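You operate a simulated robot arm through the tools that you are given. There is no shell and no other tool. Be economical: measure what you need, move in short steps, check, and stop when the job is done.

Carry out the task below with a simulated robot arm. There is one attempt and no reset: what you move stays moved.

Task
Wind the black torque wrench back to 5, book it in and pin the cart shut.
Fine: wrench stays on its rest; black marker to IN; top drawer shut, then the lock pin from the pin holder down in its lug.
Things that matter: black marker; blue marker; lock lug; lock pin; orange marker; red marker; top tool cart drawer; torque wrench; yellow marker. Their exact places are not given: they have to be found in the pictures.

Only the result counts: the job must be done as asked and must still hold three seconds after the hand-in. Knocking over, shifting, dropping, spilling or breaking anything else fails it.

Robot
A 6-joint arm with a two-finger parallel gripper on a trunk, on a base that drives. Base frame: it is fixed to the floor where the robot stands at the start and does not move with it; the origin is under the middle of the robot, x ahead of it, y to its left, z up. Readings come in mm, rad, newtons and seconds.
With the tool pointing down near the work surface it reaches from about 140 to 820 mm from the robot's upright axis, wherever it stands. Its first joint turns from -2.897 to 2.897 rad. Places, roughly: black marker [500, -300, 700]; blue marker [600, -400, 800]; lock lug [-300, 900, 900]; orange marker [600, -400, 700]; red marker [600, -400, 800]; top tool cart drawer [-400, 1100, 800]; yellow marker [500, -300, 600]. Payload 3.91 kg.
The TCP is the grasp point between the finger pads, 30 mm short of the fingertips. In the tool frame z runs along the fingers and y along their closing line. The gripper opens to 110 mm. The fingers are 20 mm wide and 10 mm thick; the gripper's body (48 by 112 mm) begins 55 mm behind the TCP.
Orientation is that of the tool frame in the base frame, as a unit quaternion [x, y, z, w]. With the fingers straight down and closing along the base's y, the tool's x points along the base's -x, its y along +y and its z along -z.

Tools
- The arm moves only by the tool jog_arm. Its argument "steps" is a list of rows, each an object of numbers (a shift or turn left out is 0, a gripper value left out holds the last): "dx", "dy", "dz": the shift along the tool's x, y, z in cm; "ax", "ay", "az": the turn, a rotation vector about the tool's x, y, z in rad; "hand": the finger opening in cm, from 0 to 11. In form: [{"dx": .., "dy": .., "dz": .., "ax": .., "ay": .., "az": .., "hand": ..}, ...]. A call has 1 to 8 rows; each row shifts and turns the commanded pose from where the row before left it, along the tool's axes as they then stand. Rows are played at 5 a second. More than 50 mm and 0.15 rad between two rows, or a gripper value outside its range, and nothing of the call is played. A pose out of reach is approached as far as the arm can. The call stops where the force on the tool passes 90 N (or 10 N more than at its start, if that is more) or the arm is blocked; 0.2 s more then pass. Each finger travels about 108 mm/s and halts on what it meets, pressing with about 43 N; the grip force reading is that of the motor and also rises with nothing between the fingers. The clock runs only during rows and for 0.2 s after the last one: add rows that do not move to give the fingers time. It gives the time, the measured TCP pose, the force on the tool (base axes), the opening and the grip force at its end, in the units of the frame above (readings bear some noise), with the torque about the TCP (base axes, N m) and any sound that the robot's microphone picked up, and new pictures: "show" is both (left out), scene, wrist or none.
- Cameras (640 x 400 px; columns grow to the right, rows downward): "scene" is now at [-111.1, 51.4, 1442.5]; the picture's right is [0.67, -0.74, 0.00], its down [-0.56, -0.51, -0.65] and it looks along [0.48, 0.44, -0.76] (base axes); focal length 214 px, centre (320, 200). "wrist" rides on the gripper at [77, 7, -114] in the tool frame; the picture's right is [-0.09, 1.00, 0.00], its down [-0.80, -0.07, -0.59] and it looks along [-0.59, -0.05, 0.80] (tool axes); focal length 270 px, centre (320, 200).
- raise_lower(by): slides the trunk up (or, below 0, down) by that many mm; the arm and the scene camera ride with it, the base frame stays. It gives what a move gives, with no picture.
- base_move(legs): drives the robot by 1 to 6 legs, each [ahead, left, turn to the left] in mm, mm and rad, along the robot's own axes; the way and the turn of a leg run together, so that a leg with both is an arc; at most 1500 mm and 3.142 rad a leg. The arm and the cameras ride along, it lands a little off, and it stops where it bumps. It gives what a move gives, and a new picture of the scene camera.
- turn_head(pan, tilt): turns the head with the scene camera to pan (to the left, within 1.501 rad either way) and tilt (down, from -0.506 to 1.204), counted from straight ahead of the robot. It gives what a move gives, and a new picture of the scene camera.
- point_at(camera, pixels): for up to 12 pixels [column, row] of the newest picture of that camera ("zoom" is the newest enlarged one), the place [x, y, z] in the base frame of the surface seen there, good to about 3 mm. It takes no simulated time.
- inspect(camera, box): a new picture of the part [left, top, right, bottom] of that camera's present view, enlarged. It takes no simulated time.
- hand_in(): hands the job in; it is judged then, once.

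Work in short steps. Measure before you move; look again where a grasp or a placing could have gone wrong, and mend it. You have 80 turns and 260 pictures in all, those below and enlarged ones among them. Open the gripper and draw the arm clear of the work before you hand the job in, unless the task says otherwise; then end with one line.

The tools are called after "Request:" as a command line: name --argument value ..., lists and objects as JSON in quotes. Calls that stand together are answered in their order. jog_arm: Moves the arm, as the interface text tells. Its arguments: {"type":"object","properties":{"steps":{"type":"array"},"show":{"type":"string","enum":["both","scene","wrist","none"]}},"required":["steps"]} The other tools are called the same way: raise_lower (by) slides the trunk up or down; base_move (legs) drives the base; turn_head (pan, tilt) turns the head that bears the scene camera; point_at (camera, pixels) gives the place of the surface under pixels of a picture; inspect (camera, box) takes an enlarged picture of a part of a camera's view; hand_in () hands the job in.

At the start:

```text
t: 0.0
tool_pos: [-60.5, 353.1, 1246.8]
orientation: [0.0, 1.0, 0.0, -0.001]
ft_force: [-0.6, 0.6, 0.5]
moment: [0.02, 0.01, -0.02]
opening: 110.0
grip_force: 0.0
trunk travel left (down, up): [-400.0, 140.0]
robot x, y, heading: [-0.5, -0.8, 0.002]
head pan, tilt: [0.737, 0.859]
```

scene: 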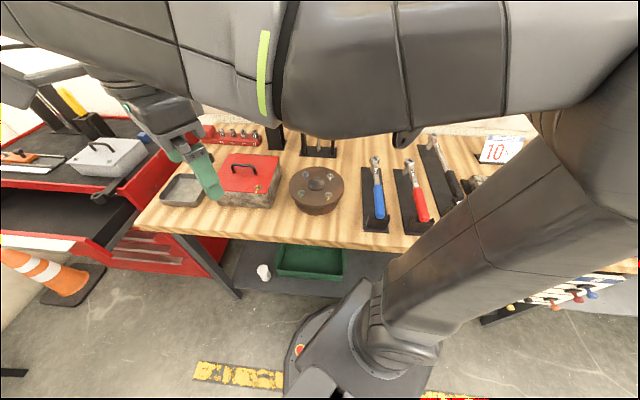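
wrist: 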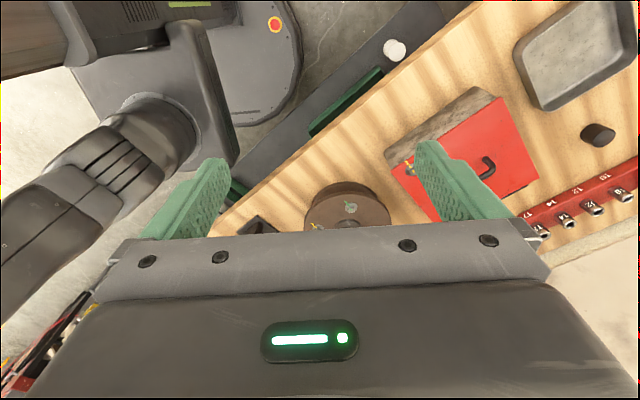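

The scene shows the bench with three wrenches (blue, red, black at ~(440,170)), a marker board at lower right, and the cart on the left. I look around with the head.

Request:
turn_head --pan -0.4 --tilt 0.8

Request:
turn_head --pan 1.45 --tilt 0.6

Request:
turn_head --pan 0.2 --tilt 0.7

```text
t: 1.4
tool_pos: [-60.2, 354.0, 1246.9]
orientation: [0.001, 1.0, -0.001, 0.001]
ft_force: [-0.3, 0.2, -0.5]
moment: [0.0, 0.0, -0.05]
opening: 110.4
grip_force: 0.0
trunk travel left (down, up): [-400.0, 140.0]
robot x, y, heading: [3.1, -2.0, 0.001]
head pan, tilt: [-0.4, 0.799]
```

scene: 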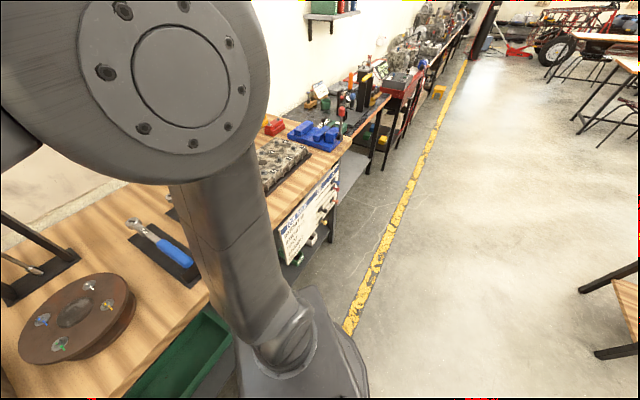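

```text
t: 3.2
tool_pos: [-60.1, 352.1, 1247.9]
orientation: [0.0, 1.0, 0.001, 0.0]
ft_force: [0.2, 0.0, 0.7]
moment: [0.0, 0.02, -0.02]
opening: 109.7
grip_force: 0.1
trunk travel left (down, up): [-400.0, 140.0]
robot x, y, heading: [2.4, -2.1, 0.003]
head pan, tilt: [1.45, 0.6]
```

scene: 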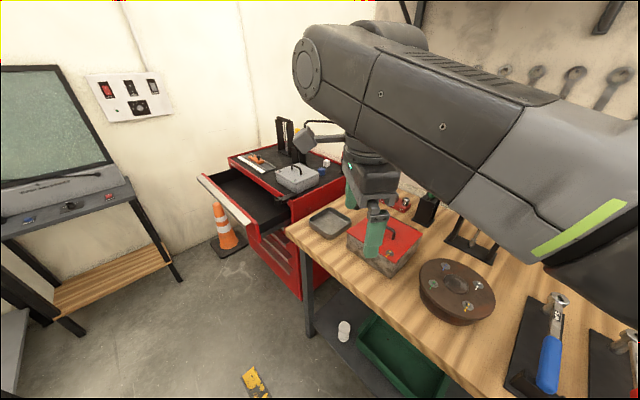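

```text
t: 4.6
tool_pos: [-61.2, 353.9, 1248.4]
orientation: [0.0, 1.0, -0.001, 0.0]
ft_force: [0.4, 0.0, 0.3]
moment: [0.04, 0.0, 0.0]
opening: 110.2
grip_force: 0.0
trunk travel left (down, up): [-400.0, 140.0]
robot x, y, heading: [2.1, -4.4, 0.006]
head pan, tilt: [0.201, 0.7]
```

scene: 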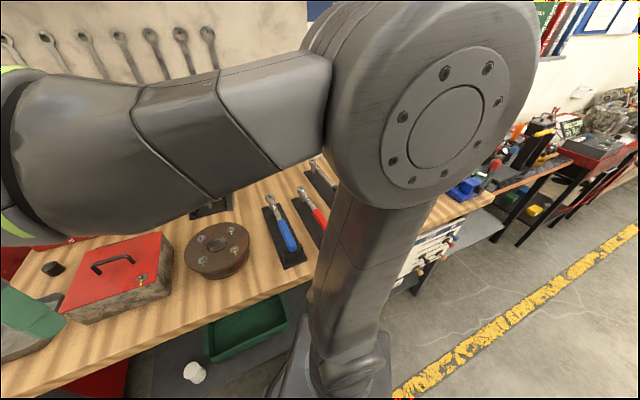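

Measure bench references in the present picture: bench edge points, wrenches, board.

Request:
point_at --camera "scene" --pixels '[[170, 330], [290, 285], [268, 205], [290, 262], [312, 180], [325, 225], [318, 165], [402, 275], [448, 230], [192, 372], [110, 260], [420, 215]]'

Request:
inspect --camera "scene" --box '[380, 190, 500, 290]'

```text
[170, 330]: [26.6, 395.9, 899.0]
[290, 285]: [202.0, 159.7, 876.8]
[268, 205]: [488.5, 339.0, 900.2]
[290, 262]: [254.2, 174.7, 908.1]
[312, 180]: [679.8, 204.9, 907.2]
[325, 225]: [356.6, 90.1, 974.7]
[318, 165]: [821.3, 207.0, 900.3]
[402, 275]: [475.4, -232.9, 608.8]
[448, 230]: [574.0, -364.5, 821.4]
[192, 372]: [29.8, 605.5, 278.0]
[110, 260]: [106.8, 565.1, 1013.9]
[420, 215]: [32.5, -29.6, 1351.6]
```

```text
4.00 times, centred on (440, 240) of scene
```

zoom: 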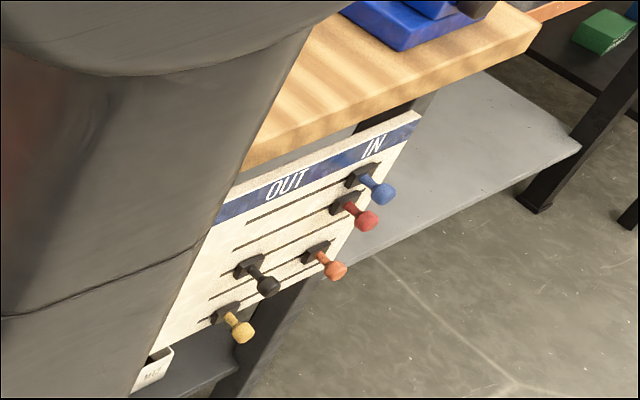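

The bench runs along (0.6,-0.8), normal at heading 0.644. I turn to face the bench, backing off a bit, and slide right toward the black wrench.

Request:
base_move --legs '[[-80, 0, 0], [0, 0, 0.642], [0, -150, 0]]'

Request:
turn_head --pan -0.5 --tilt 0.6

```text
t: 8.4
tool_pos: [-245.9, 121.6, 1246.8]
orientation: [-0.313, 0.95, 0.0, 0.0]
ft_force: [0.0, 0.3, -0.4]
moment: [0.02, 0.02, -0.01]
opening: 109.8
grip_force: 0.0
trunk travel left (down, up): [-400.0, 140.0]
robot x, y, heading: [12.0, -126.6, 0.641]
head pan, tilt: [0.201, 0.7]
```

scene: 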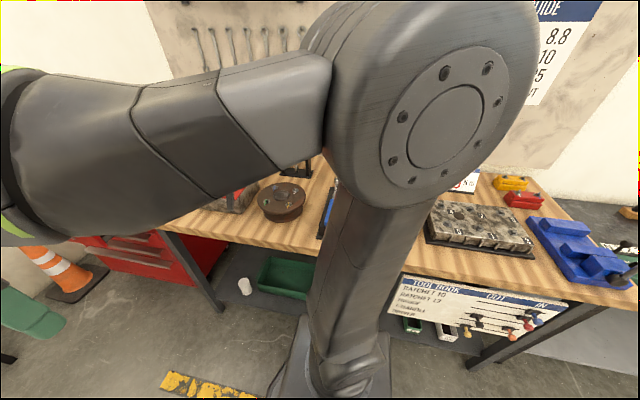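

```text
t: 9.5
tool_pos: [-245.6, 121.9, 1247.2]
orientation: [-0.313, 0.95, 0.0, -0.001]
ft_force: [0.3, 0.2, -0.1]
moment: [-0.04, -0.01, -0.05]
opening: 110.2
grip_force: 0.0
trunk travel left (down, up): [-400.0, 140.0]
robot x, y, heading: [15.5, -125.4, 0.638]
head pan, tilt: [-0.499, 0.6]
```

scene: 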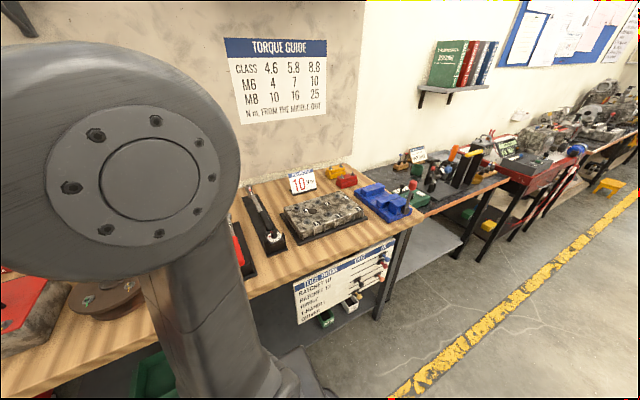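

The black wrench is visible at (260,215). I zoom in on it and the card, the board, and measure.

Request:
inspect --camera "scene" --box '[220, 160, 330, 260]'

Request:
inspect --camera "scene" --box '[285, 235, 400, 330]'

Request:
point_at --camera "scene" --pixels '[[250, 190], [262, 215], [270, 232], [274, 241], [243, 198], [286, 250], [240, 270], [355, 300], [390, 240], [296, 324]]'

```text
4.00 times, centred on (275, 210) of scene
```

zoom: 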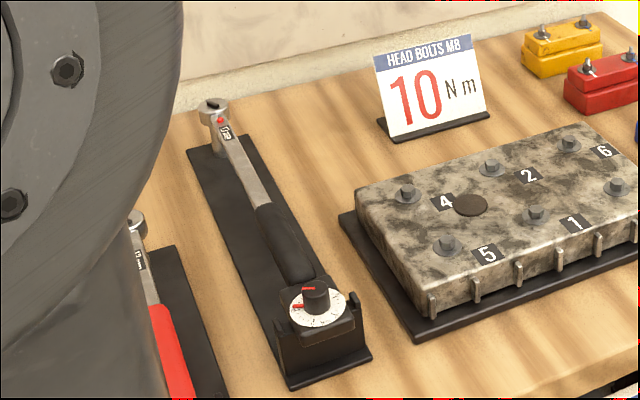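

```text
4.21 times, centred on (342, 282) of scene
```

zoom: 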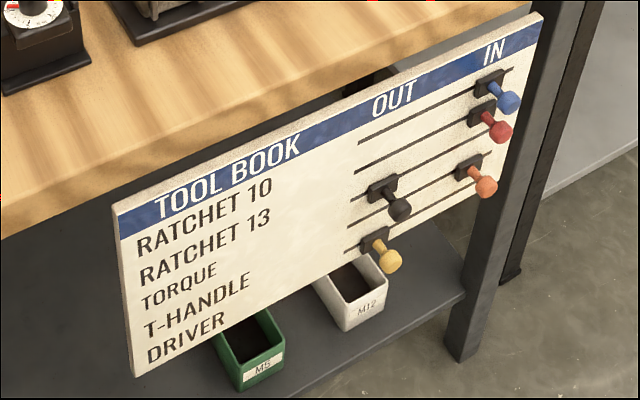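

```text
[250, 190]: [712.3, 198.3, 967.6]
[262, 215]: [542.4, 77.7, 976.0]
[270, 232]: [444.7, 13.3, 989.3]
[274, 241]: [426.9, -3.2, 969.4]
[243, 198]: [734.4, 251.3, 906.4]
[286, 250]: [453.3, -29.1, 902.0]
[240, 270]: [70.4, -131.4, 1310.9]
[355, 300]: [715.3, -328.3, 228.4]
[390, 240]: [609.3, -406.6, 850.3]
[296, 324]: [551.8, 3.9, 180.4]
```

The wrench has a dial with a knob at about (440,10,990). I bring the arm over it at safe height to view it with the wrist camera.

Request:
jog_arm --steps '[{"dx": -4.9}, {"dx": -4.9}, {"dx": -4.9}, {"dx": -4.9}, {"dx": -3.5, "dy": -3.5}, {"dx": -3.5, "dy": -3.5}, {"dx": -3.5, "dy": -3.5}, {"dx": -3.5, "dy": -3.5}]' --show "none"

Request:
jog_arm --steps '[{"dx": -3.5, "dy": -3.5}, {"dx": -3.5, "dy": -3.5}, {"dx": -2, "dy": -4.5}, {"dx": -1, "dy": -4.8}, {"dy": -4.9}, {"dy": -4.9}, {"dy": -4.9}, {"dy": -4.0}]'

```text
t: 11.3
tool_pos: [107.9, 213.3, 1245.7]
orientation: [-0.314, 0.949, 0.0, 0.0]
ft_force: [0.6, -0.5, 0.5]
moment: [-0.01, 0.0, 0.02]
opening: 109.9
grip_force: 0.1
trunk travel left (down, up): [-400.0, 140.0]
robot x, y, heading: [12.0, -122.0, 0.635]
head pan, tilt: [-0.499, 0.6]
```

```text
t: 13.1
tool_pos: [396.0, -13.0, 1246.5]
orientation: [-0.313, 0.95, -0.001, 0.0]
ft_force: [-0.1, -0.8, 0.1]
moment: [0.01, 0.01, -0.02]
opening: 110.1
grip_force: 0.0
trunk travel left (down, up): [-400.0, 140.0]
robot x, y, heading: [14.3, -126.3, 0.64]
head pan, tilt: [-0.499, 0.6]
```

scene: 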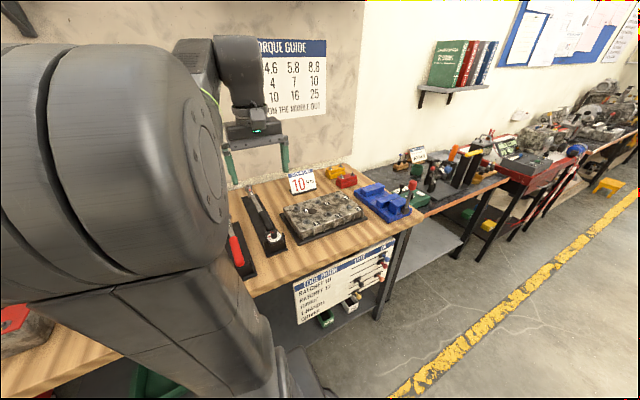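
wrist: 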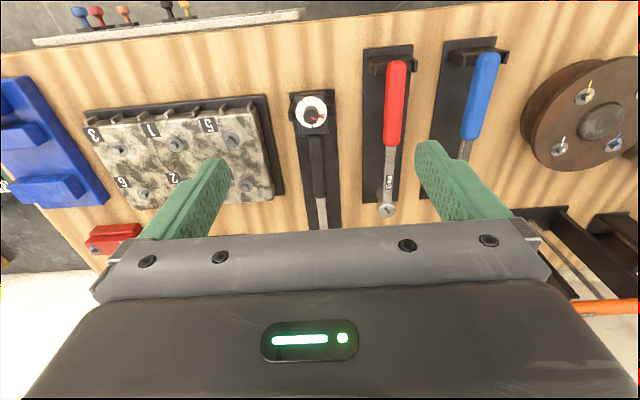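

The dial is at (312,114) in the wrist view; I zoom in.

Request:
inspect --camera "wrist" --box '[280, 85, 344, 141]'

Request:
point_at --camera "wrist" --pixels '[[313, 117], [300, 105], [322, 125], [300, 120], [320, 103], [293, 95], [333, 133], [318, 172], [322, 215]]'

```text
7.14 times, centred on (312, 113) of wrist
```

zoom: 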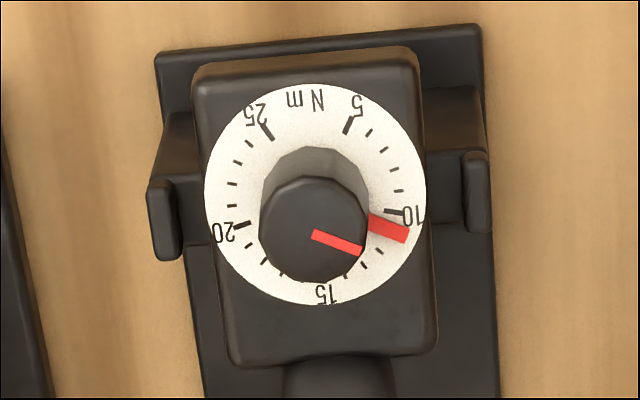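

```text
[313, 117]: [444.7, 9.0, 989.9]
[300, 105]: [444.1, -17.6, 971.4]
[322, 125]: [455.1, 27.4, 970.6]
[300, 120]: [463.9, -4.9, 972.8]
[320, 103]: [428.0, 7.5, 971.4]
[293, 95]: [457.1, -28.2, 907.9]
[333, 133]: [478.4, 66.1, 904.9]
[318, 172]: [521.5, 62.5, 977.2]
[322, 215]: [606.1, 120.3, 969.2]
```

Pointer reads ~10.8; it needs to turn about 86° counter-clockwise from above. I measure dial rim and knob edges in the zoom for the centre.

Request:
point_at --camera "zoom" --pixels '[[212, 195], [418, 195], [315, 92], [315, 298], [270, 225], [358, 225], [313, 185], [313, 270], [313, 225], [165, 210], [478, 185], [350, 122]]'

```text
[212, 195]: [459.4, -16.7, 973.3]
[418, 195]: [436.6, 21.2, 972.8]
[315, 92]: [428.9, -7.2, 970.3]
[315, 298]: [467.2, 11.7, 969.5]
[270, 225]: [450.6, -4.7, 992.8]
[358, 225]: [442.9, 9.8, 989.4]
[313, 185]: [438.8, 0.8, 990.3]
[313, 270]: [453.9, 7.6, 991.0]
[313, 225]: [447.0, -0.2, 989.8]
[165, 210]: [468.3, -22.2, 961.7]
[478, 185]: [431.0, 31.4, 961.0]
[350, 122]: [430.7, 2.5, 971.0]
```

Knob centre ≈ (447.3,2.5), top z 990, face z 971. I move over it, pre-turn the gripper clockwise 0.75 rad, narrow to 5 cm and descend partway.

Request:
jog_arm --steps '[{"dx": -2.5, "dy": -0.9, "hand": 5}, {"dx": -2.54, "dy": -0.92}, {"az": 0.15, "dz": 4}, {"az": 0.15, "dz": 4}, {"az": 0.15, "dz": 4}, {"az": 0.15, "dz": 4}, {"az": 0.15}, {}]'

```text
t: 14.9
tool_pos: [447.5, 3.5, 1087.3]
orientation: [0.057, 0.998, 0.0, 0.0]
ft_force: [0.4, -0.4, 0.0]
moment: [-0.01, 0.0, 0.0]
opening: 50.2
grip_force: 0.1
trunk travel left (down, up): [-400.0, 140.0]
robot x, y, heading: [11.7, -125.7, 0.636]
head pan, tilt: [-0.499, 0.6]
```

scene: 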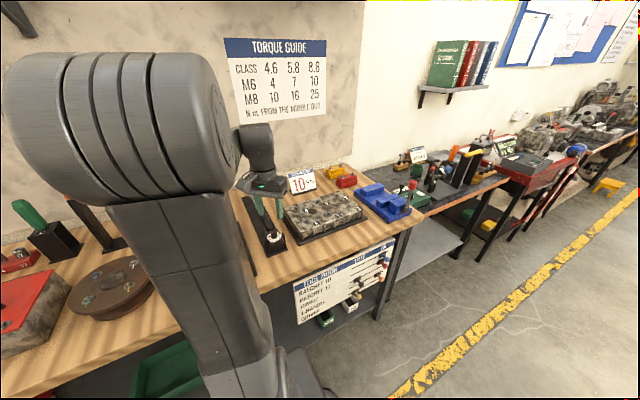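
wrist: 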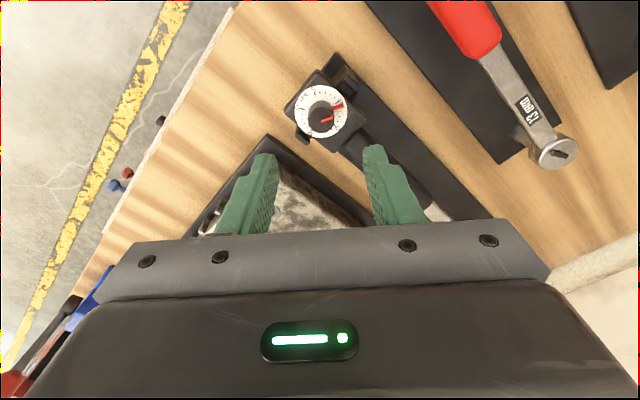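

I re-measure the knob from closer before descending.

Request:
inspect --camera "wrist" --box '[280, 75, 360, 145]'

Request:
point_at --camera "wrist" --pixels '[[299, 106], [344, 106], [321, 88], [320, 132], [321, 117], [313, 117], [329, 117]]'

```text
5.71 times, centred on (320, 110) of wrist
```

zoom: 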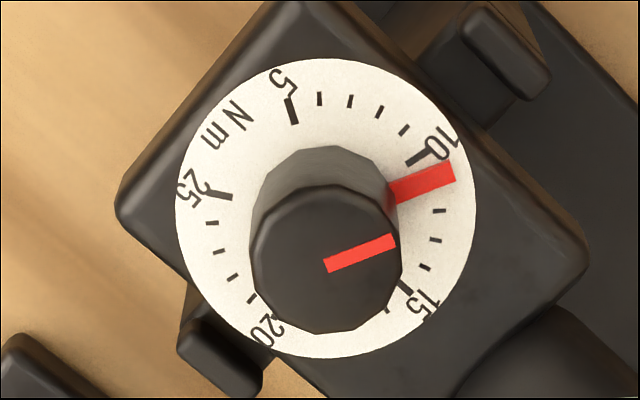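

```text
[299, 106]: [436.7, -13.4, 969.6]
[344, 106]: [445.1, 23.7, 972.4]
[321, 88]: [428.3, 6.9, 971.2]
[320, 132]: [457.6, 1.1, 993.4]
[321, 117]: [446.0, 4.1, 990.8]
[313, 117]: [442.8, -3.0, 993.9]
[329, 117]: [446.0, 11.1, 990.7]
```

Pointer is at 11 (one tick past 10), so about 1.57 rad counter-clockwise. I descend so tips are ~4 mm above the face and close on the knob.

Request:
jog_arm --steps '[{"dz": 4}, {"dz": 2.5}, {"dz": 1.6}, {}]'

```text
t: 15.9
tool_pos: [447.1, 3.1, 1004.6]
orientation: [0.057, 0.998, -0.001, 0.0]
ft_force: [-0.1, 0.0, -0.9]
moment: [0.0, -0.03, 0.0]
opening: 50.1
grip_force: 0.0
trunk travel left (down, up): [-400.0, 140.0]
robot x, y, heading: [10.1, -128.0, 0.637]
head pan, tilt: [-0.499, 0.6]
```

scene: 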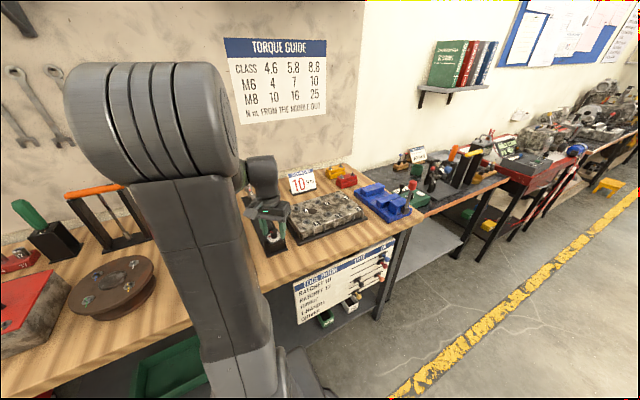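
wrist: 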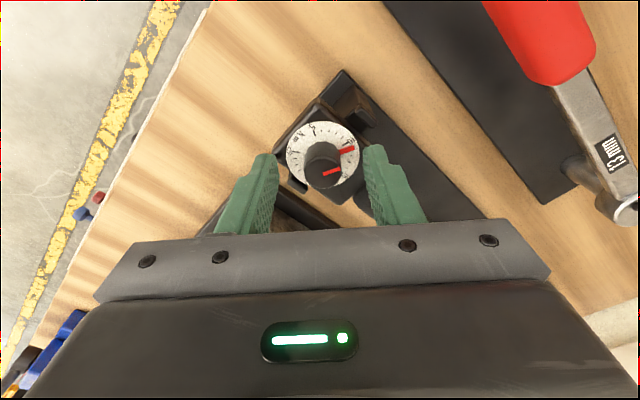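

Knob sits between the tips. I close on it.

Request:
jog_arm --steps '[{"hand": 2.6}, {"hand": 0}, {}, {}]' --show "wrist"

```text
t: 16.9
tool_pos: [447.1, 2.8, 1004.6]
orientation: [0.056, 0.998, 0.0, 0.0]
ft_force: [1.2, 1.1, 0.7]
moment: [0.0, -0.17, -0.01]
opening: 20.7
grip_force: 43.0
trunk travel left (down, up): [-400.0, 140.0]
robot x, y, heading: [15.0, -126.5, 0.633]
head pan, tilt: [-0.499, 0.6]
```

wrist: 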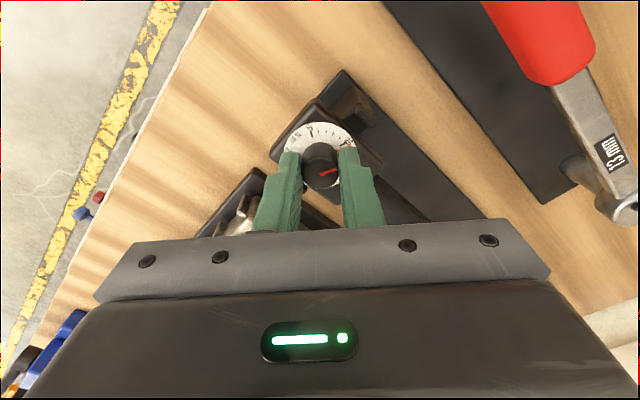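

Gripped at 20.7 mm. Turn the first 0.6 rad counter-clockwise and check.

Request:
jog_arm --steps '[{"az": -0.15}, {"az": -0.15}, {"az": -0.15}, {"az": -0.15}, {}]' --show "wrist"

Request:
inspect --camera "wrist" --box '[270, 100, 370, 200]'

```text
t: 18.1
tool_pos: [446.3, 3.4, 1005.2]
orientation: [-0.242, 0.97, 0.0, 0.001]
ft_force: [-0.1, -1.0, 0.7]
moment: [-0.11, 0.17, 0.02]
opening: 20.5
grip_force: 42.9
trunk travel left (down, up): [-400.0, 140.0]
robot x, y, heading: [7.9, -125.1, 0.637]
head pan, tilt: [-0.499, 0.6]
```

wrist: 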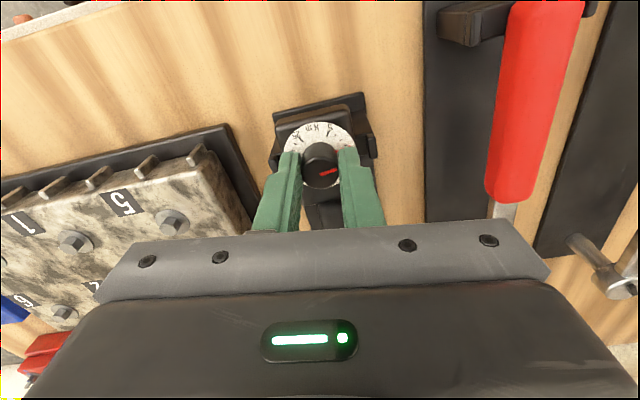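

```text
4.00 times, centred on (320, 150) of wrist
```

zoom: 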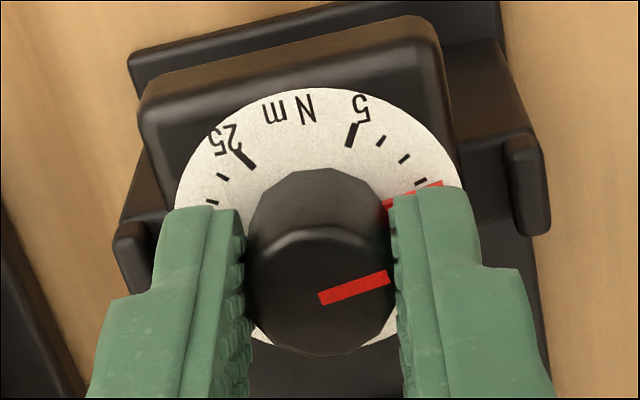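

Knob follows with no slip (pointer ~8.7). Continue by 0.9 rad and look.

Request:
jog_arm --steps '[{"az": -0.15}, {"az": -0.15}, {"az": -0.15}, {"az": -0.15}, {"az": -0.15}, {"az": -0.15}, {}]' --show "wrist"

Request:
inspect --camera "wrist" --box '[270, 100, 370, 200]'

```text
t: 19.7
tool_pos: [447.9, 4.0, 1005.7]
orientation: [-0.64, 0.768, 0.001, -0.001]
ft_force: [-2.1, -1.5, -0.2]
moment: [-0.03, 0.0, -0.02]
opening: 20.7
grip_force: 42.9
trunk travel left (down, up): [-400.0, 140.0]
robot x, y, heading: [16.2, -127.7, 0.64]
head pan, tilt: [-0.499, 0.6]
```

wrist: 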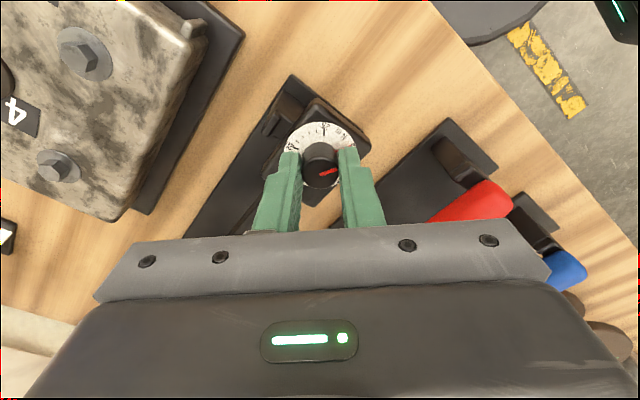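

```text
4.00 times, centred on (320, 150) of wrist
```

zoom: 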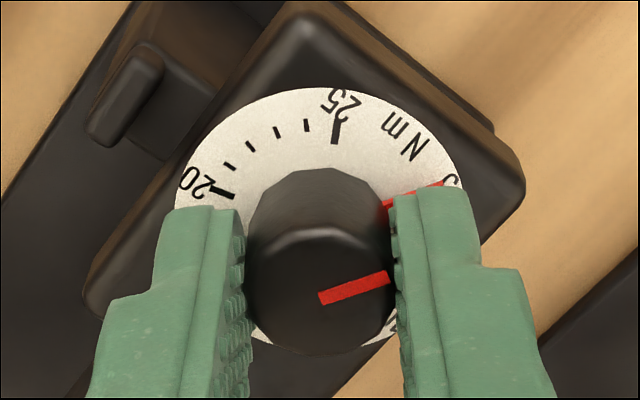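

Pointer is nearly at 5. I add 0.07 rad, release and lift for a look.

Request:
jog_arm --steps '[{"az": -0.07}, {}, {"hand": 4.5}, {}, {"dz": -4}, {"dz": -4}, {}]' --show "wrist"

Request:
inspect --camera "wrist" --box '[270, 60, 370, 160]'

```text
t: 21.3
tool_pos: [447.4, 1.8, 1087.9]
orientation: [-0.666, 0.746, 0.0, 0.0]
ft_force: [0.2, -0.1, 1.1]
moment: [-0.02, 0.03, 0.03]
opening: 45.1
grip_force: 0.1
trunk travel left (down, up): [-400.0, 140.0]
robot x, y, heading: [10.7, -125.6, 0.635]
head pan, tilt: [-0.499, 0.6]
```

wrist: 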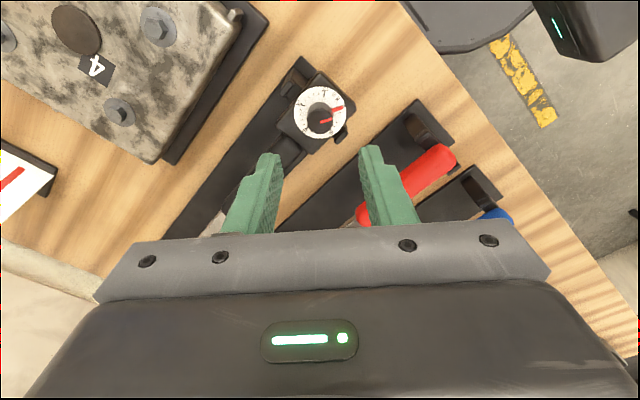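

```text
4.00 times, centred on (320, 110) of wrist
```

zoom: 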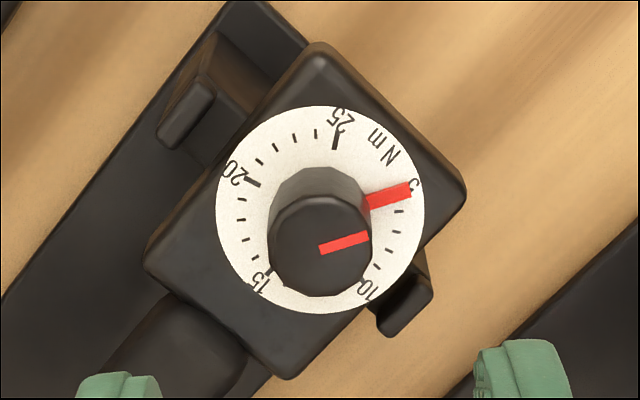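

Very near 5; I check more finely with a tighter zoom.

Request:
inspect --camera "wrist" --box '[290, 82, 352, 142]'

```text
6.67 times, centred on (321, 112) of wrist
```

zoom: 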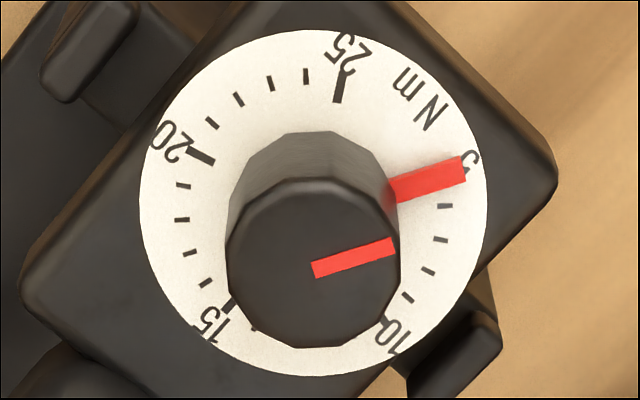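

Setting reads 5 (pointer aligned). Now I lift, straighten the gripper, and look at the board with the head turned to it.

Request:
jog_arm --steps '[{"dz": -4.5}, {"dz": -4.5}, {"az": 0.14, "dz": -3}, {"az": 0.14}, {"az": 0.14}, {"az": 0.14}, {"az": 0.14}, {"az": 0.12}]' --show "none"

Request:
base_move --legs '[[-270, 0, 0], [0, -200, 0]]'

Request:
turn_head --pan -0.6 --tilt 0.65

```text
t: 23.1
tool_pos: [447.3, 4.0, 1205.6]
orientation: [-0.311, 0.95, 0.0, 0.001]
ft_force: [0.2, -0.9, -0.5]
moment: [0.02, -0.02, -0.04]
opening: 45.0
grip_force: 0.1
trunk travel left (down, up): [-400.0, 140.0]
robot x, y, heading: [11.0, -125.5, 0.637]
head pan, tilt: [-0.499, 0.6]
```

```text
t: 26.2
tool_pos: [342.6, -313.7, 1205.9]
orientation: [-0.312, 0.95, 0.0, 0.0]
ft_force: [-0.8, -0.3, 0.5]
moment: [0.01, 0.01, 0.01]
opening: 44.9
grip_force: 0.1
trunk travel left (down, up): [-400.0, 140.0]
robot x, y, heading: [-89.3, -441.6, 0.638]
head pan, tilt: [-0.499, 0.6]
```

scene: 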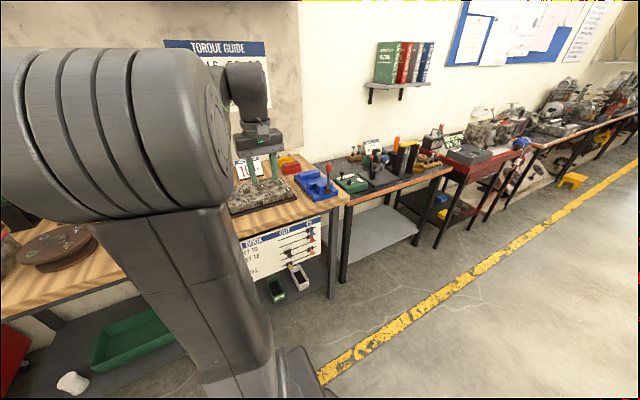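

```text
t: 26.8
tool_pos: [341.1, -313.2, 1206.4]
orientation: [-0.312, 0.95, 0.0, -0.001]
ft_force: [0.4, -0.5, -0.6]
moment: [0.01, -0.01, 0.03]
opening: 44.7
grip_force: 0.1
trunk travel left (down, up): [-400.0, 140.0]
robot x, y, heading: [-91.8, -438.7, 0.638]
head pan, tilt: [-0.6, 0.649]
```

scene: 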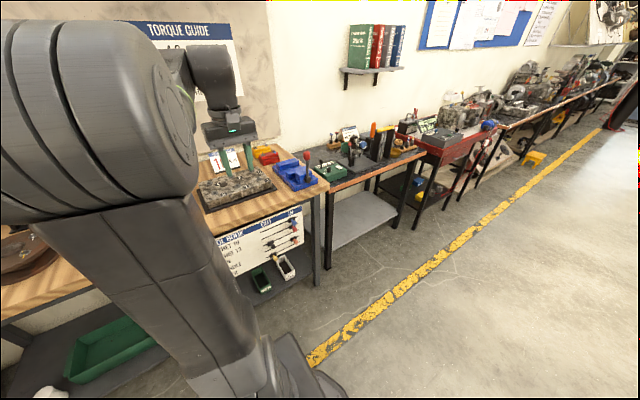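

Board visible at (260,240). Zoom and measure markers.

Request:
inspect --camera "scene" --box '[210, 195, 320, 295]'

```text
4.00 times, centred on (265, 245) of scene
```

zoom: 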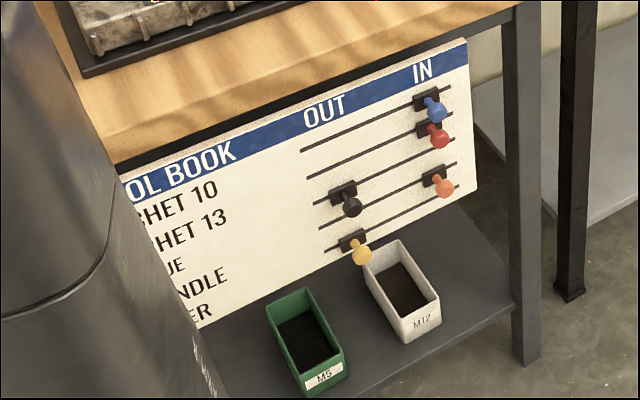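

Request:
point_at --camera "zoom" --pixels '[[350, 206], [334, 196], [436, 112], [418, 100], [439, 140], [422, 129], [443, 188], [426, 177], [362, 255], [345, 243], [313, 204], [447, 138]]'

Request:
point_at --camera "zoom" --pixels '[[301, 149], [448, 88], [307, 177], [319, 229], [457, 164], [322, 253], [458, 187], [468, 42], [475, 185], [360, 200]]'

```text
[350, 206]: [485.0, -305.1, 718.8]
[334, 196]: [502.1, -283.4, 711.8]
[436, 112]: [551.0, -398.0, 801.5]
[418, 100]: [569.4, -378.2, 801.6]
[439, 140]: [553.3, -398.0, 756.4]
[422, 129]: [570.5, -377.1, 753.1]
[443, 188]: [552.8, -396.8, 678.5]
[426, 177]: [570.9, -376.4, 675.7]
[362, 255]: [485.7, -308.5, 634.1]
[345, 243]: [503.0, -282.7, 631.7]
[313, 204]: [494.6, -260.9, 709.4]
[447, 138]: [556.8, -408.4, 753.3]
```

```text
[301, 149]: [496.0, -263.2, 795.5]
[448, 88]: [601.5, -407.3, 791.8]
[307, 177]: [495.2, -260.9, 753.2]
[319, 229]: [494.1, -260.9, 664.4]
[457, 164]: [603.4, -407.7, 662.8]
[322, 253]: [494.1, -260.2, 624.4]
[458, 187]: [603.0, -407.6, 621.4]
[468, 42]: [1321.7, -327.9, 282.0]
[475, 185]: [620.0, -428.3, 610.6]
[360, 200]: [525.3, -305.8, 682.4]
```

Slots are spaced ~43 mm (row 3 z≈710); black needs to go ~115 mm right to match the others (slider u 528→644). I drive right 250, lower the trunk 300, and pitch the gripper horizontal.

Request:
base_move --legs '[[0, -220, 0]]'

Request:
raise_lower --by -300

Request:
jog_arm --steps '[{"ay": -0.14}, {"ay": -0.14}, {"ay": -0.14}, {"ay": -0.14}, {"ay": -0.14}, {"ay": -0.14}, {"ay": -0.14}, {"ay": -0.14}]'

```text
t: 28.5
tool_pos: [473.2, -491.0, 1207.0]
orientation: [-0.312, 0.95, 0.0, 0.0]
ft_force: [0.4, 0.0, 0.5]
moment: [0.01, -0.02, -0.02]
opening: 45.1
grip_force: 0.0
trunk travel left (down, up): [-400.0, 140.0]
robot x, y, heading: [37.7, -618.8, 0.634]
head pan, tilt: [-0.6, 0.649]
```

scene: 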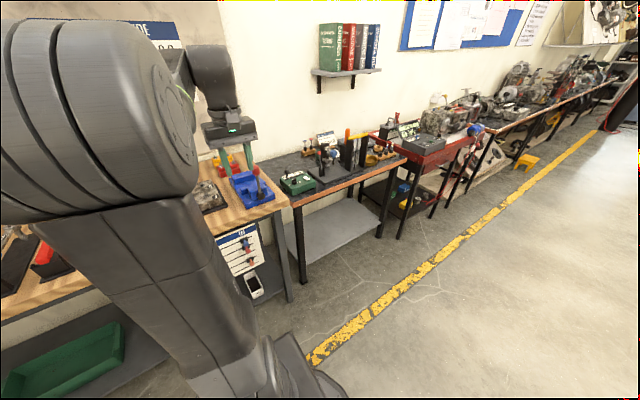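

```text
t: 31.5
tool_pos: [472.3, -490.3, 906.3]
orientation: [-0.311, 0.95, 0.0, 0.0]
ft_force: [-0.1, -0.5, -0.2]
moment: [0.0, -0.01, -0.03]
opening: 45.2
grip_force: 0.1
trunk travel left (down, up): [-100.0, 440.0]
robot x, y, heading: [42.2, -613.9, 0.634]
head pan, tilt: [-0.6, 0.649]
```

```text
t: 33.3
tool_pos: [474.5, -489.5, 900.1]
orientation: [-0.264, 0.809, 0.167, 0.498]
ft_force: [-0.1, 0.0, 0.2]
moment: [0.0, 0.04, 0.02]
opening: 45.1
grip_force: 0.0
trunk travel left (down, up): [-100.0, 440.0]
robot x, y, heading: [38.3, -618.4, 0.632]
head pan, tilt: [-0.6, 0.649]
```

scene: 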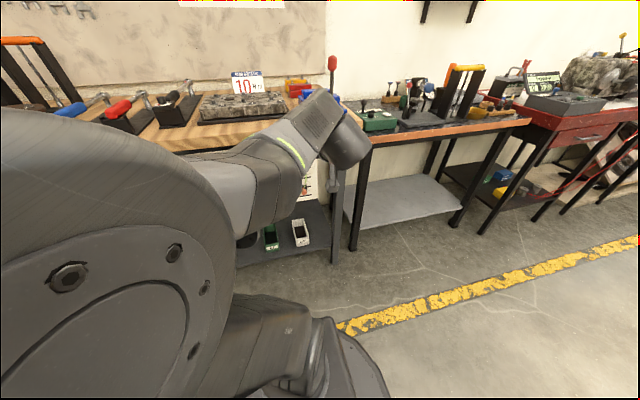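
wrist: 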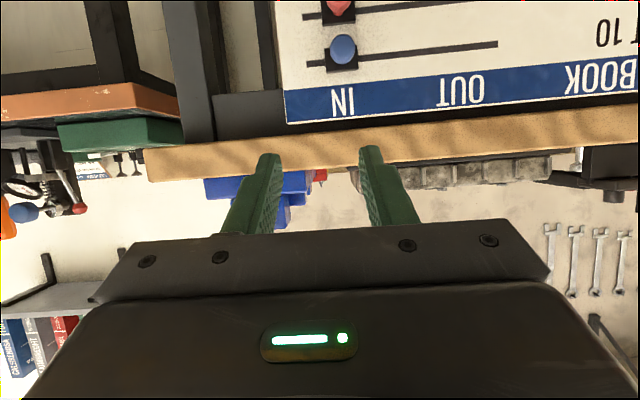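

Pitch the remaining 0.45 rad, then move left and down in front of the black knob at standoff.

Request:
jog_arm --steps '[{"ay": -0.15}, {"ay": -0.15}, {"ay": -0.15}, {"dy": 3.5, "dx": 3.5}, {"dy": 3.5, "dx": 3.5}, {"dy": 3.5, "dx": 3.5}, {"dy": 3.5, "dx": 3.5}, {"dx": 4.2}]'

```text
t: 35.1
tool_pos: [392.8, -382.4, 726.7]
orientation: [-0.221, 0.672, 0.222, 0.671]
ft_force: [-1.0, -0.2, 0.5]
moment: [-0.03, 0.01, -0.02]
opening: 45.0
grip_force: 0.1
trunk travel left (down, up): [-100.0, 440.0]
robot x, y, heading: [37.4, -619.9, 0.636]
head pan, tilt: [-0.6, 0.649]
```

scene: 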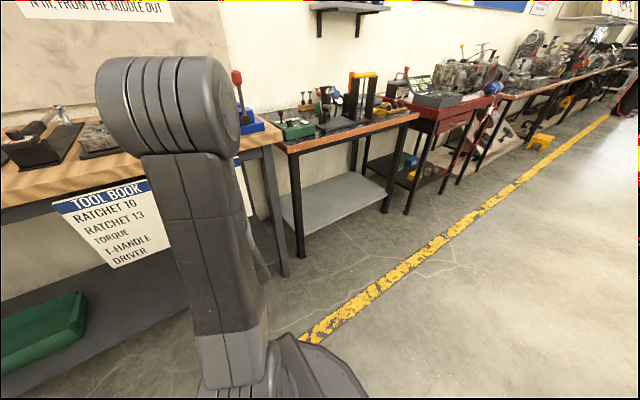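
wrist: 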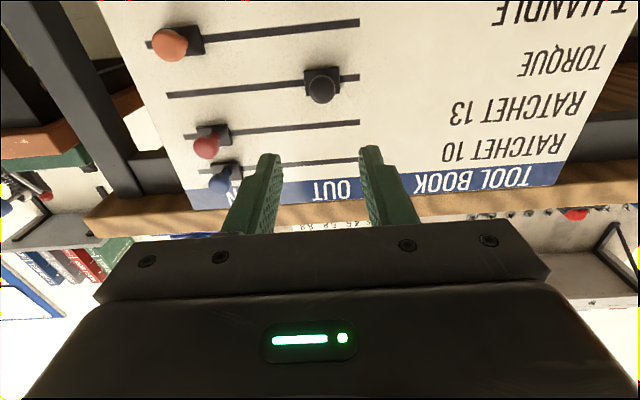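

Black knob at (322,92) in the wrist view; I measure it and the other sliders.

Request:
point_at --camera "wrist" --pixels '[[322, 92], [312, 90], [333, 90], [322, 101], [322, 79], [305, 78], [340, 78], [195, 40], [202, 40], [170, 45], [208, 147], [168, 95]]'

Request:
inspect --camera "wrist" --box '[140, 10, 380, 190]'

```text
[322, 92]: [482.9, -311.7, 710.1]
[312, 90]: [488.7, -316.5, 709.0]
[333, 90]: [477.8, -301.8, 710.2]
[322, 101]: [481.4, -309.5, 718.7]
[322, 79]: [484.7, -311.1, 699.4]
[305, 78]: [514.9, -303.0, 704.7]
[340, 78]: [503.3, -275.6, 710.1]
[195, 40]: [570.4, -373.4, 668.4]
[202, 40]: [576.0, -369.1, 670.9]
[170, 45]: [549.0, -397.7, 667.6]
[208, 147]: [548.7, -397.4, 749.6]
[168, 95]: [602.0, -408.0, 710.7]
```

```text
2.22 times, centred on (260, 100) of wrist
```

zoom: 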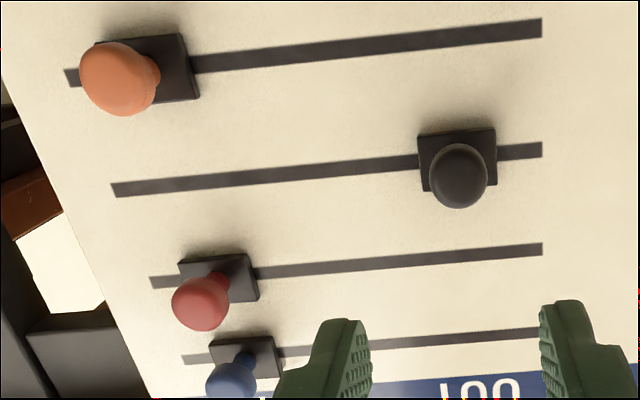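

Knob centre ≈ u 536, z 709.5, front n≈205; slider front n≈236. I align laterally and advance so tips reach n≈226.

Request:
jog_arm --steps '[{"dx": 1.7, "dy": 0.5}, {"dz": 4}, {"dz": 4}, {"dz": 2.6}, {}]'

```text
t: 36.3
tool_pos: [477.9, -315.5, 727.4]
orientation: [-0.219, 0.672, 0.22, 0.673]
ft_force: [-0.3, -0.4, 0.0]
moment: [0.0, 0.0, 0.0]
opening: 45.3
grip_force: 0.0
out of reach, approached as far as the arm can: row 1
trunk travel left (down, up): [-100.0, 440.0]
robot x, y, heading: [37.8, -621.5, 0.635]
head pan, tilt: [-0.6, 0.649]
```

scene: 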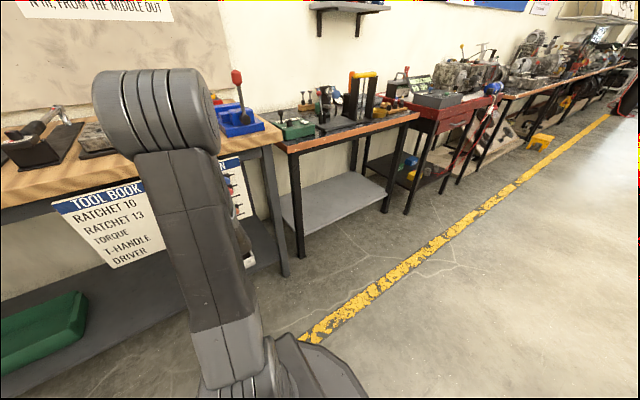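
wrist: 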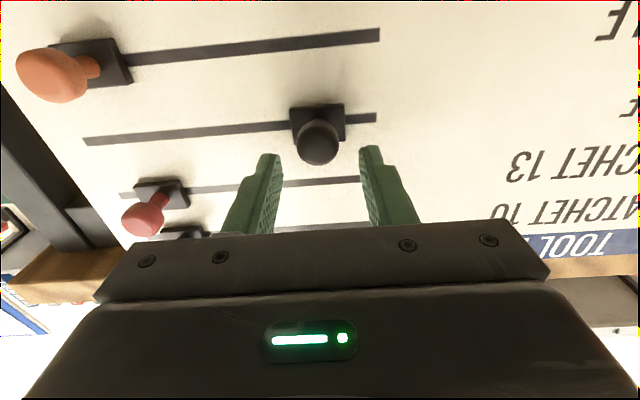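

The arm couldn't get below z 727, so I lower the trunk by 18 mm.

Request:
raise_lower --by -18

Request:
jog_arm --steps '[{}]' --show "wrist"

```text
t: 37.0
tool_pos: [478.9, -316.0, 709.0]
orientation: [-0.22, 0.672, 0.219, 0.672]
ft_force: [0.0, 0.5, 0.2]
moment: [0.04, -0.02, -0.02]
opening: 45.0
grip_force: 0.1
trunk travel left (down, up): [-82.0, 458.0]
robot x, y, heading: [31.5, -617.9, 0.632]
head pan, tilt: [-0.6, 0.649]
```

```text
t: 37.4
tool_pos: [477.0, -315.0, 709.5]
orientation: [-0.22, 0.672, 0.22, 0.672]
ft_force: [-0.1, 0.1, -0.2]
moment: [0.0, 0.01, -0.04]
opening: 45.0
grip_force: 0.0
trunk travel left (down, up): [-82.0, 458.0]
robot x, y, heading: [42.5, -614.2, 0.637]
head pan, tilt: [-0.6, 0.649]
```

wrist: 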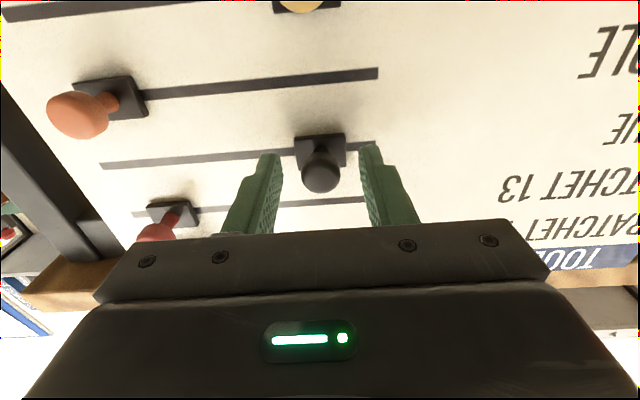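

Knob is between the fingers. I close.

Request:
jog_arm --steps '[{"hand": 3}, {"hand": 0}, {}, {}]' --show "wrist"

```text
t: 38.4
tool_pos: [477.9, -314.7, 709.9]
orientation: [-0.22, 0.673, 0.219, 0.672]
ft_force: [0.5, 0.5, 0.5]
moment: [-0.01, 0.01, -0.02]
opening: 20.6
grip_force: 44.7
trunk travel left (down, up): [-82.0, 458.0]
robot x, y, heading: [38.2, -621.1, 0.63]
head pan, tilt: [-0.6, 0.649]
```

wrist: 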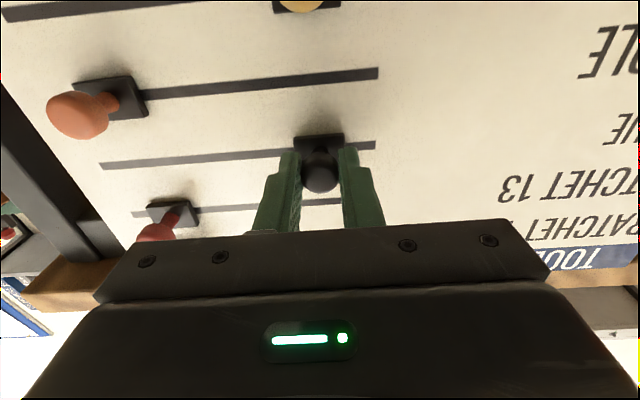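

Gripped. Slide right along the slot, first half.

Request:
jog_arm --steps '[{"dy": -2}, {"dy": -2}, {"dy": -2}, {}]' --show "wrist"

```text
t: 39.4
tool_pos: [514.3, -365.7, 709.6]
orientation: [-0.22, 0.672, 0.22, 0.672]
ft_force: [-8.4, -6.3, 4.2]
moment: [-0.12, 0.19, 0.0]
opening: 20.4
grip_force: 45.0
trunk travel left (down, up): [-82.0, 458.0]
robot x, y, heading: [37.2, -619.7, 0.633]
head pan, tilt: [-0.6, 0.649]
```

wrist: 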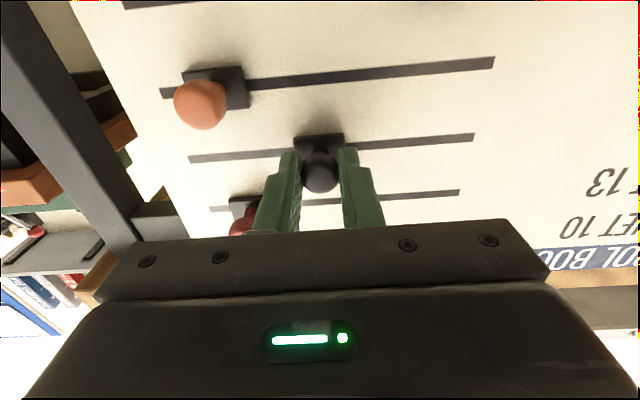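

Sliding well. Continue 5.5 cm more.

Request:
jog_arm --steps '[{"dy": -2}, {"dy": -2}, {"dy": -1.5}, {}]' --show "wrist"

Request:
inspect --camera "wrist" --box '[200, 40, 440, 220]'

```text
t: 40.4
tool_pos: [546.1, -407.3, 709.6]
orientation: [-0.221, 0.673, 0.22, 0.671]
ft_force: [11.3, 9.0, -2.8]
moment: [0.14, -0.12, 0.01]
opening: 20.6
grip_force: 45.2
trunk travel left (down, up): [-82.0, 458.0]
robot x, y, heading: [38.3, -614.3, 0.634]
head pan, tilt: [-0.6, 0.649]
```

wrist: 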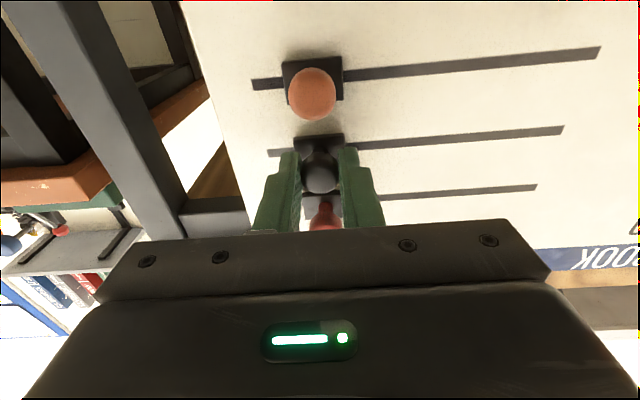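

```text
2.22 times, centred on (320, 130) of wrist
```

zoom: 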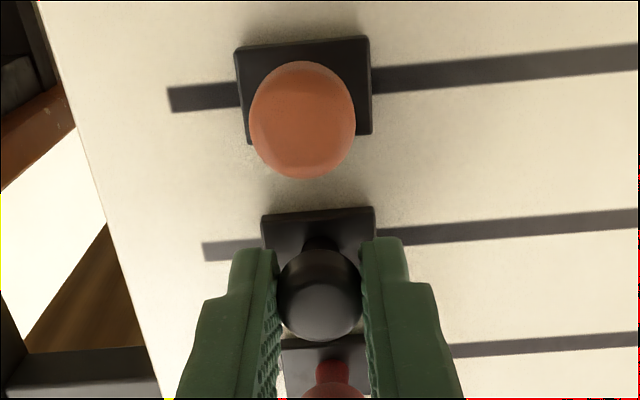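

Compare slider u-positions of black, orange, red.

Request:
point_at --camera "zoom" --pixels '[[268, 222], [369, 214], [242, 58], [365, 45], [288, 352], [361, 344], [206, 250], [171, 100]]'

```text
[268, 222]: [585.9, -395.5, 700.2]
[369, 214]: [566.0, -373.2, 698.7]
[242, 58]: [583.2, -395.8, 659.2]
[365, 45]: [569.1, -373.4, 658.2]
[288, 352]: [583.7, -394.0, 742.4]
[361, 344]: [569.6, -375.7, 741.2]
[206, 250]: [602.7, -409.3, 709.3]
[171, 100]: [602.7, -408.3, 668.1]
```

Black slider midpoint u≈651, same as orange and red. Release and retreat straight back.

Request:
jog_arm --steps '[{"hand": 4}, {}, {"dz": -4}, {"dz": -4}, {"dz": -4}, {}]' --show "wrist"

```text
t: 41.8
tool_pos: [447.2, -480.1, 709.5]
orientation: [-0.221, 0.672, 0.22, 0.671]
ft_force: [0.3, 0.7, 0.8]
moment: [-0.04, 0.02, 0.02]
opening: 40.0
grip_force: 0.1
trunk travel left (down, up): [-82.0, 458.0]
robot x, y, heading: [38.2, -619.4, 0.635]
head pan, tilt: [-0.6, 0.649]
```

wrist: 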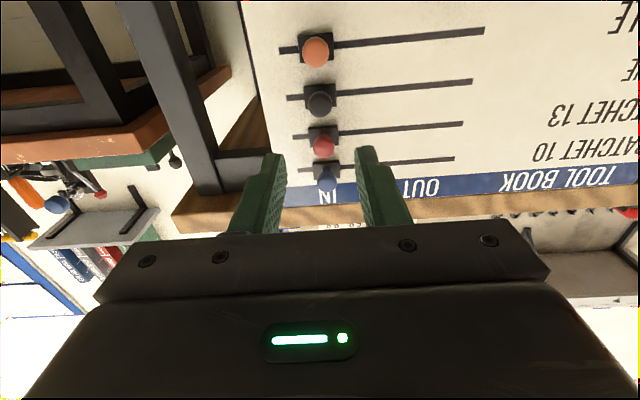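

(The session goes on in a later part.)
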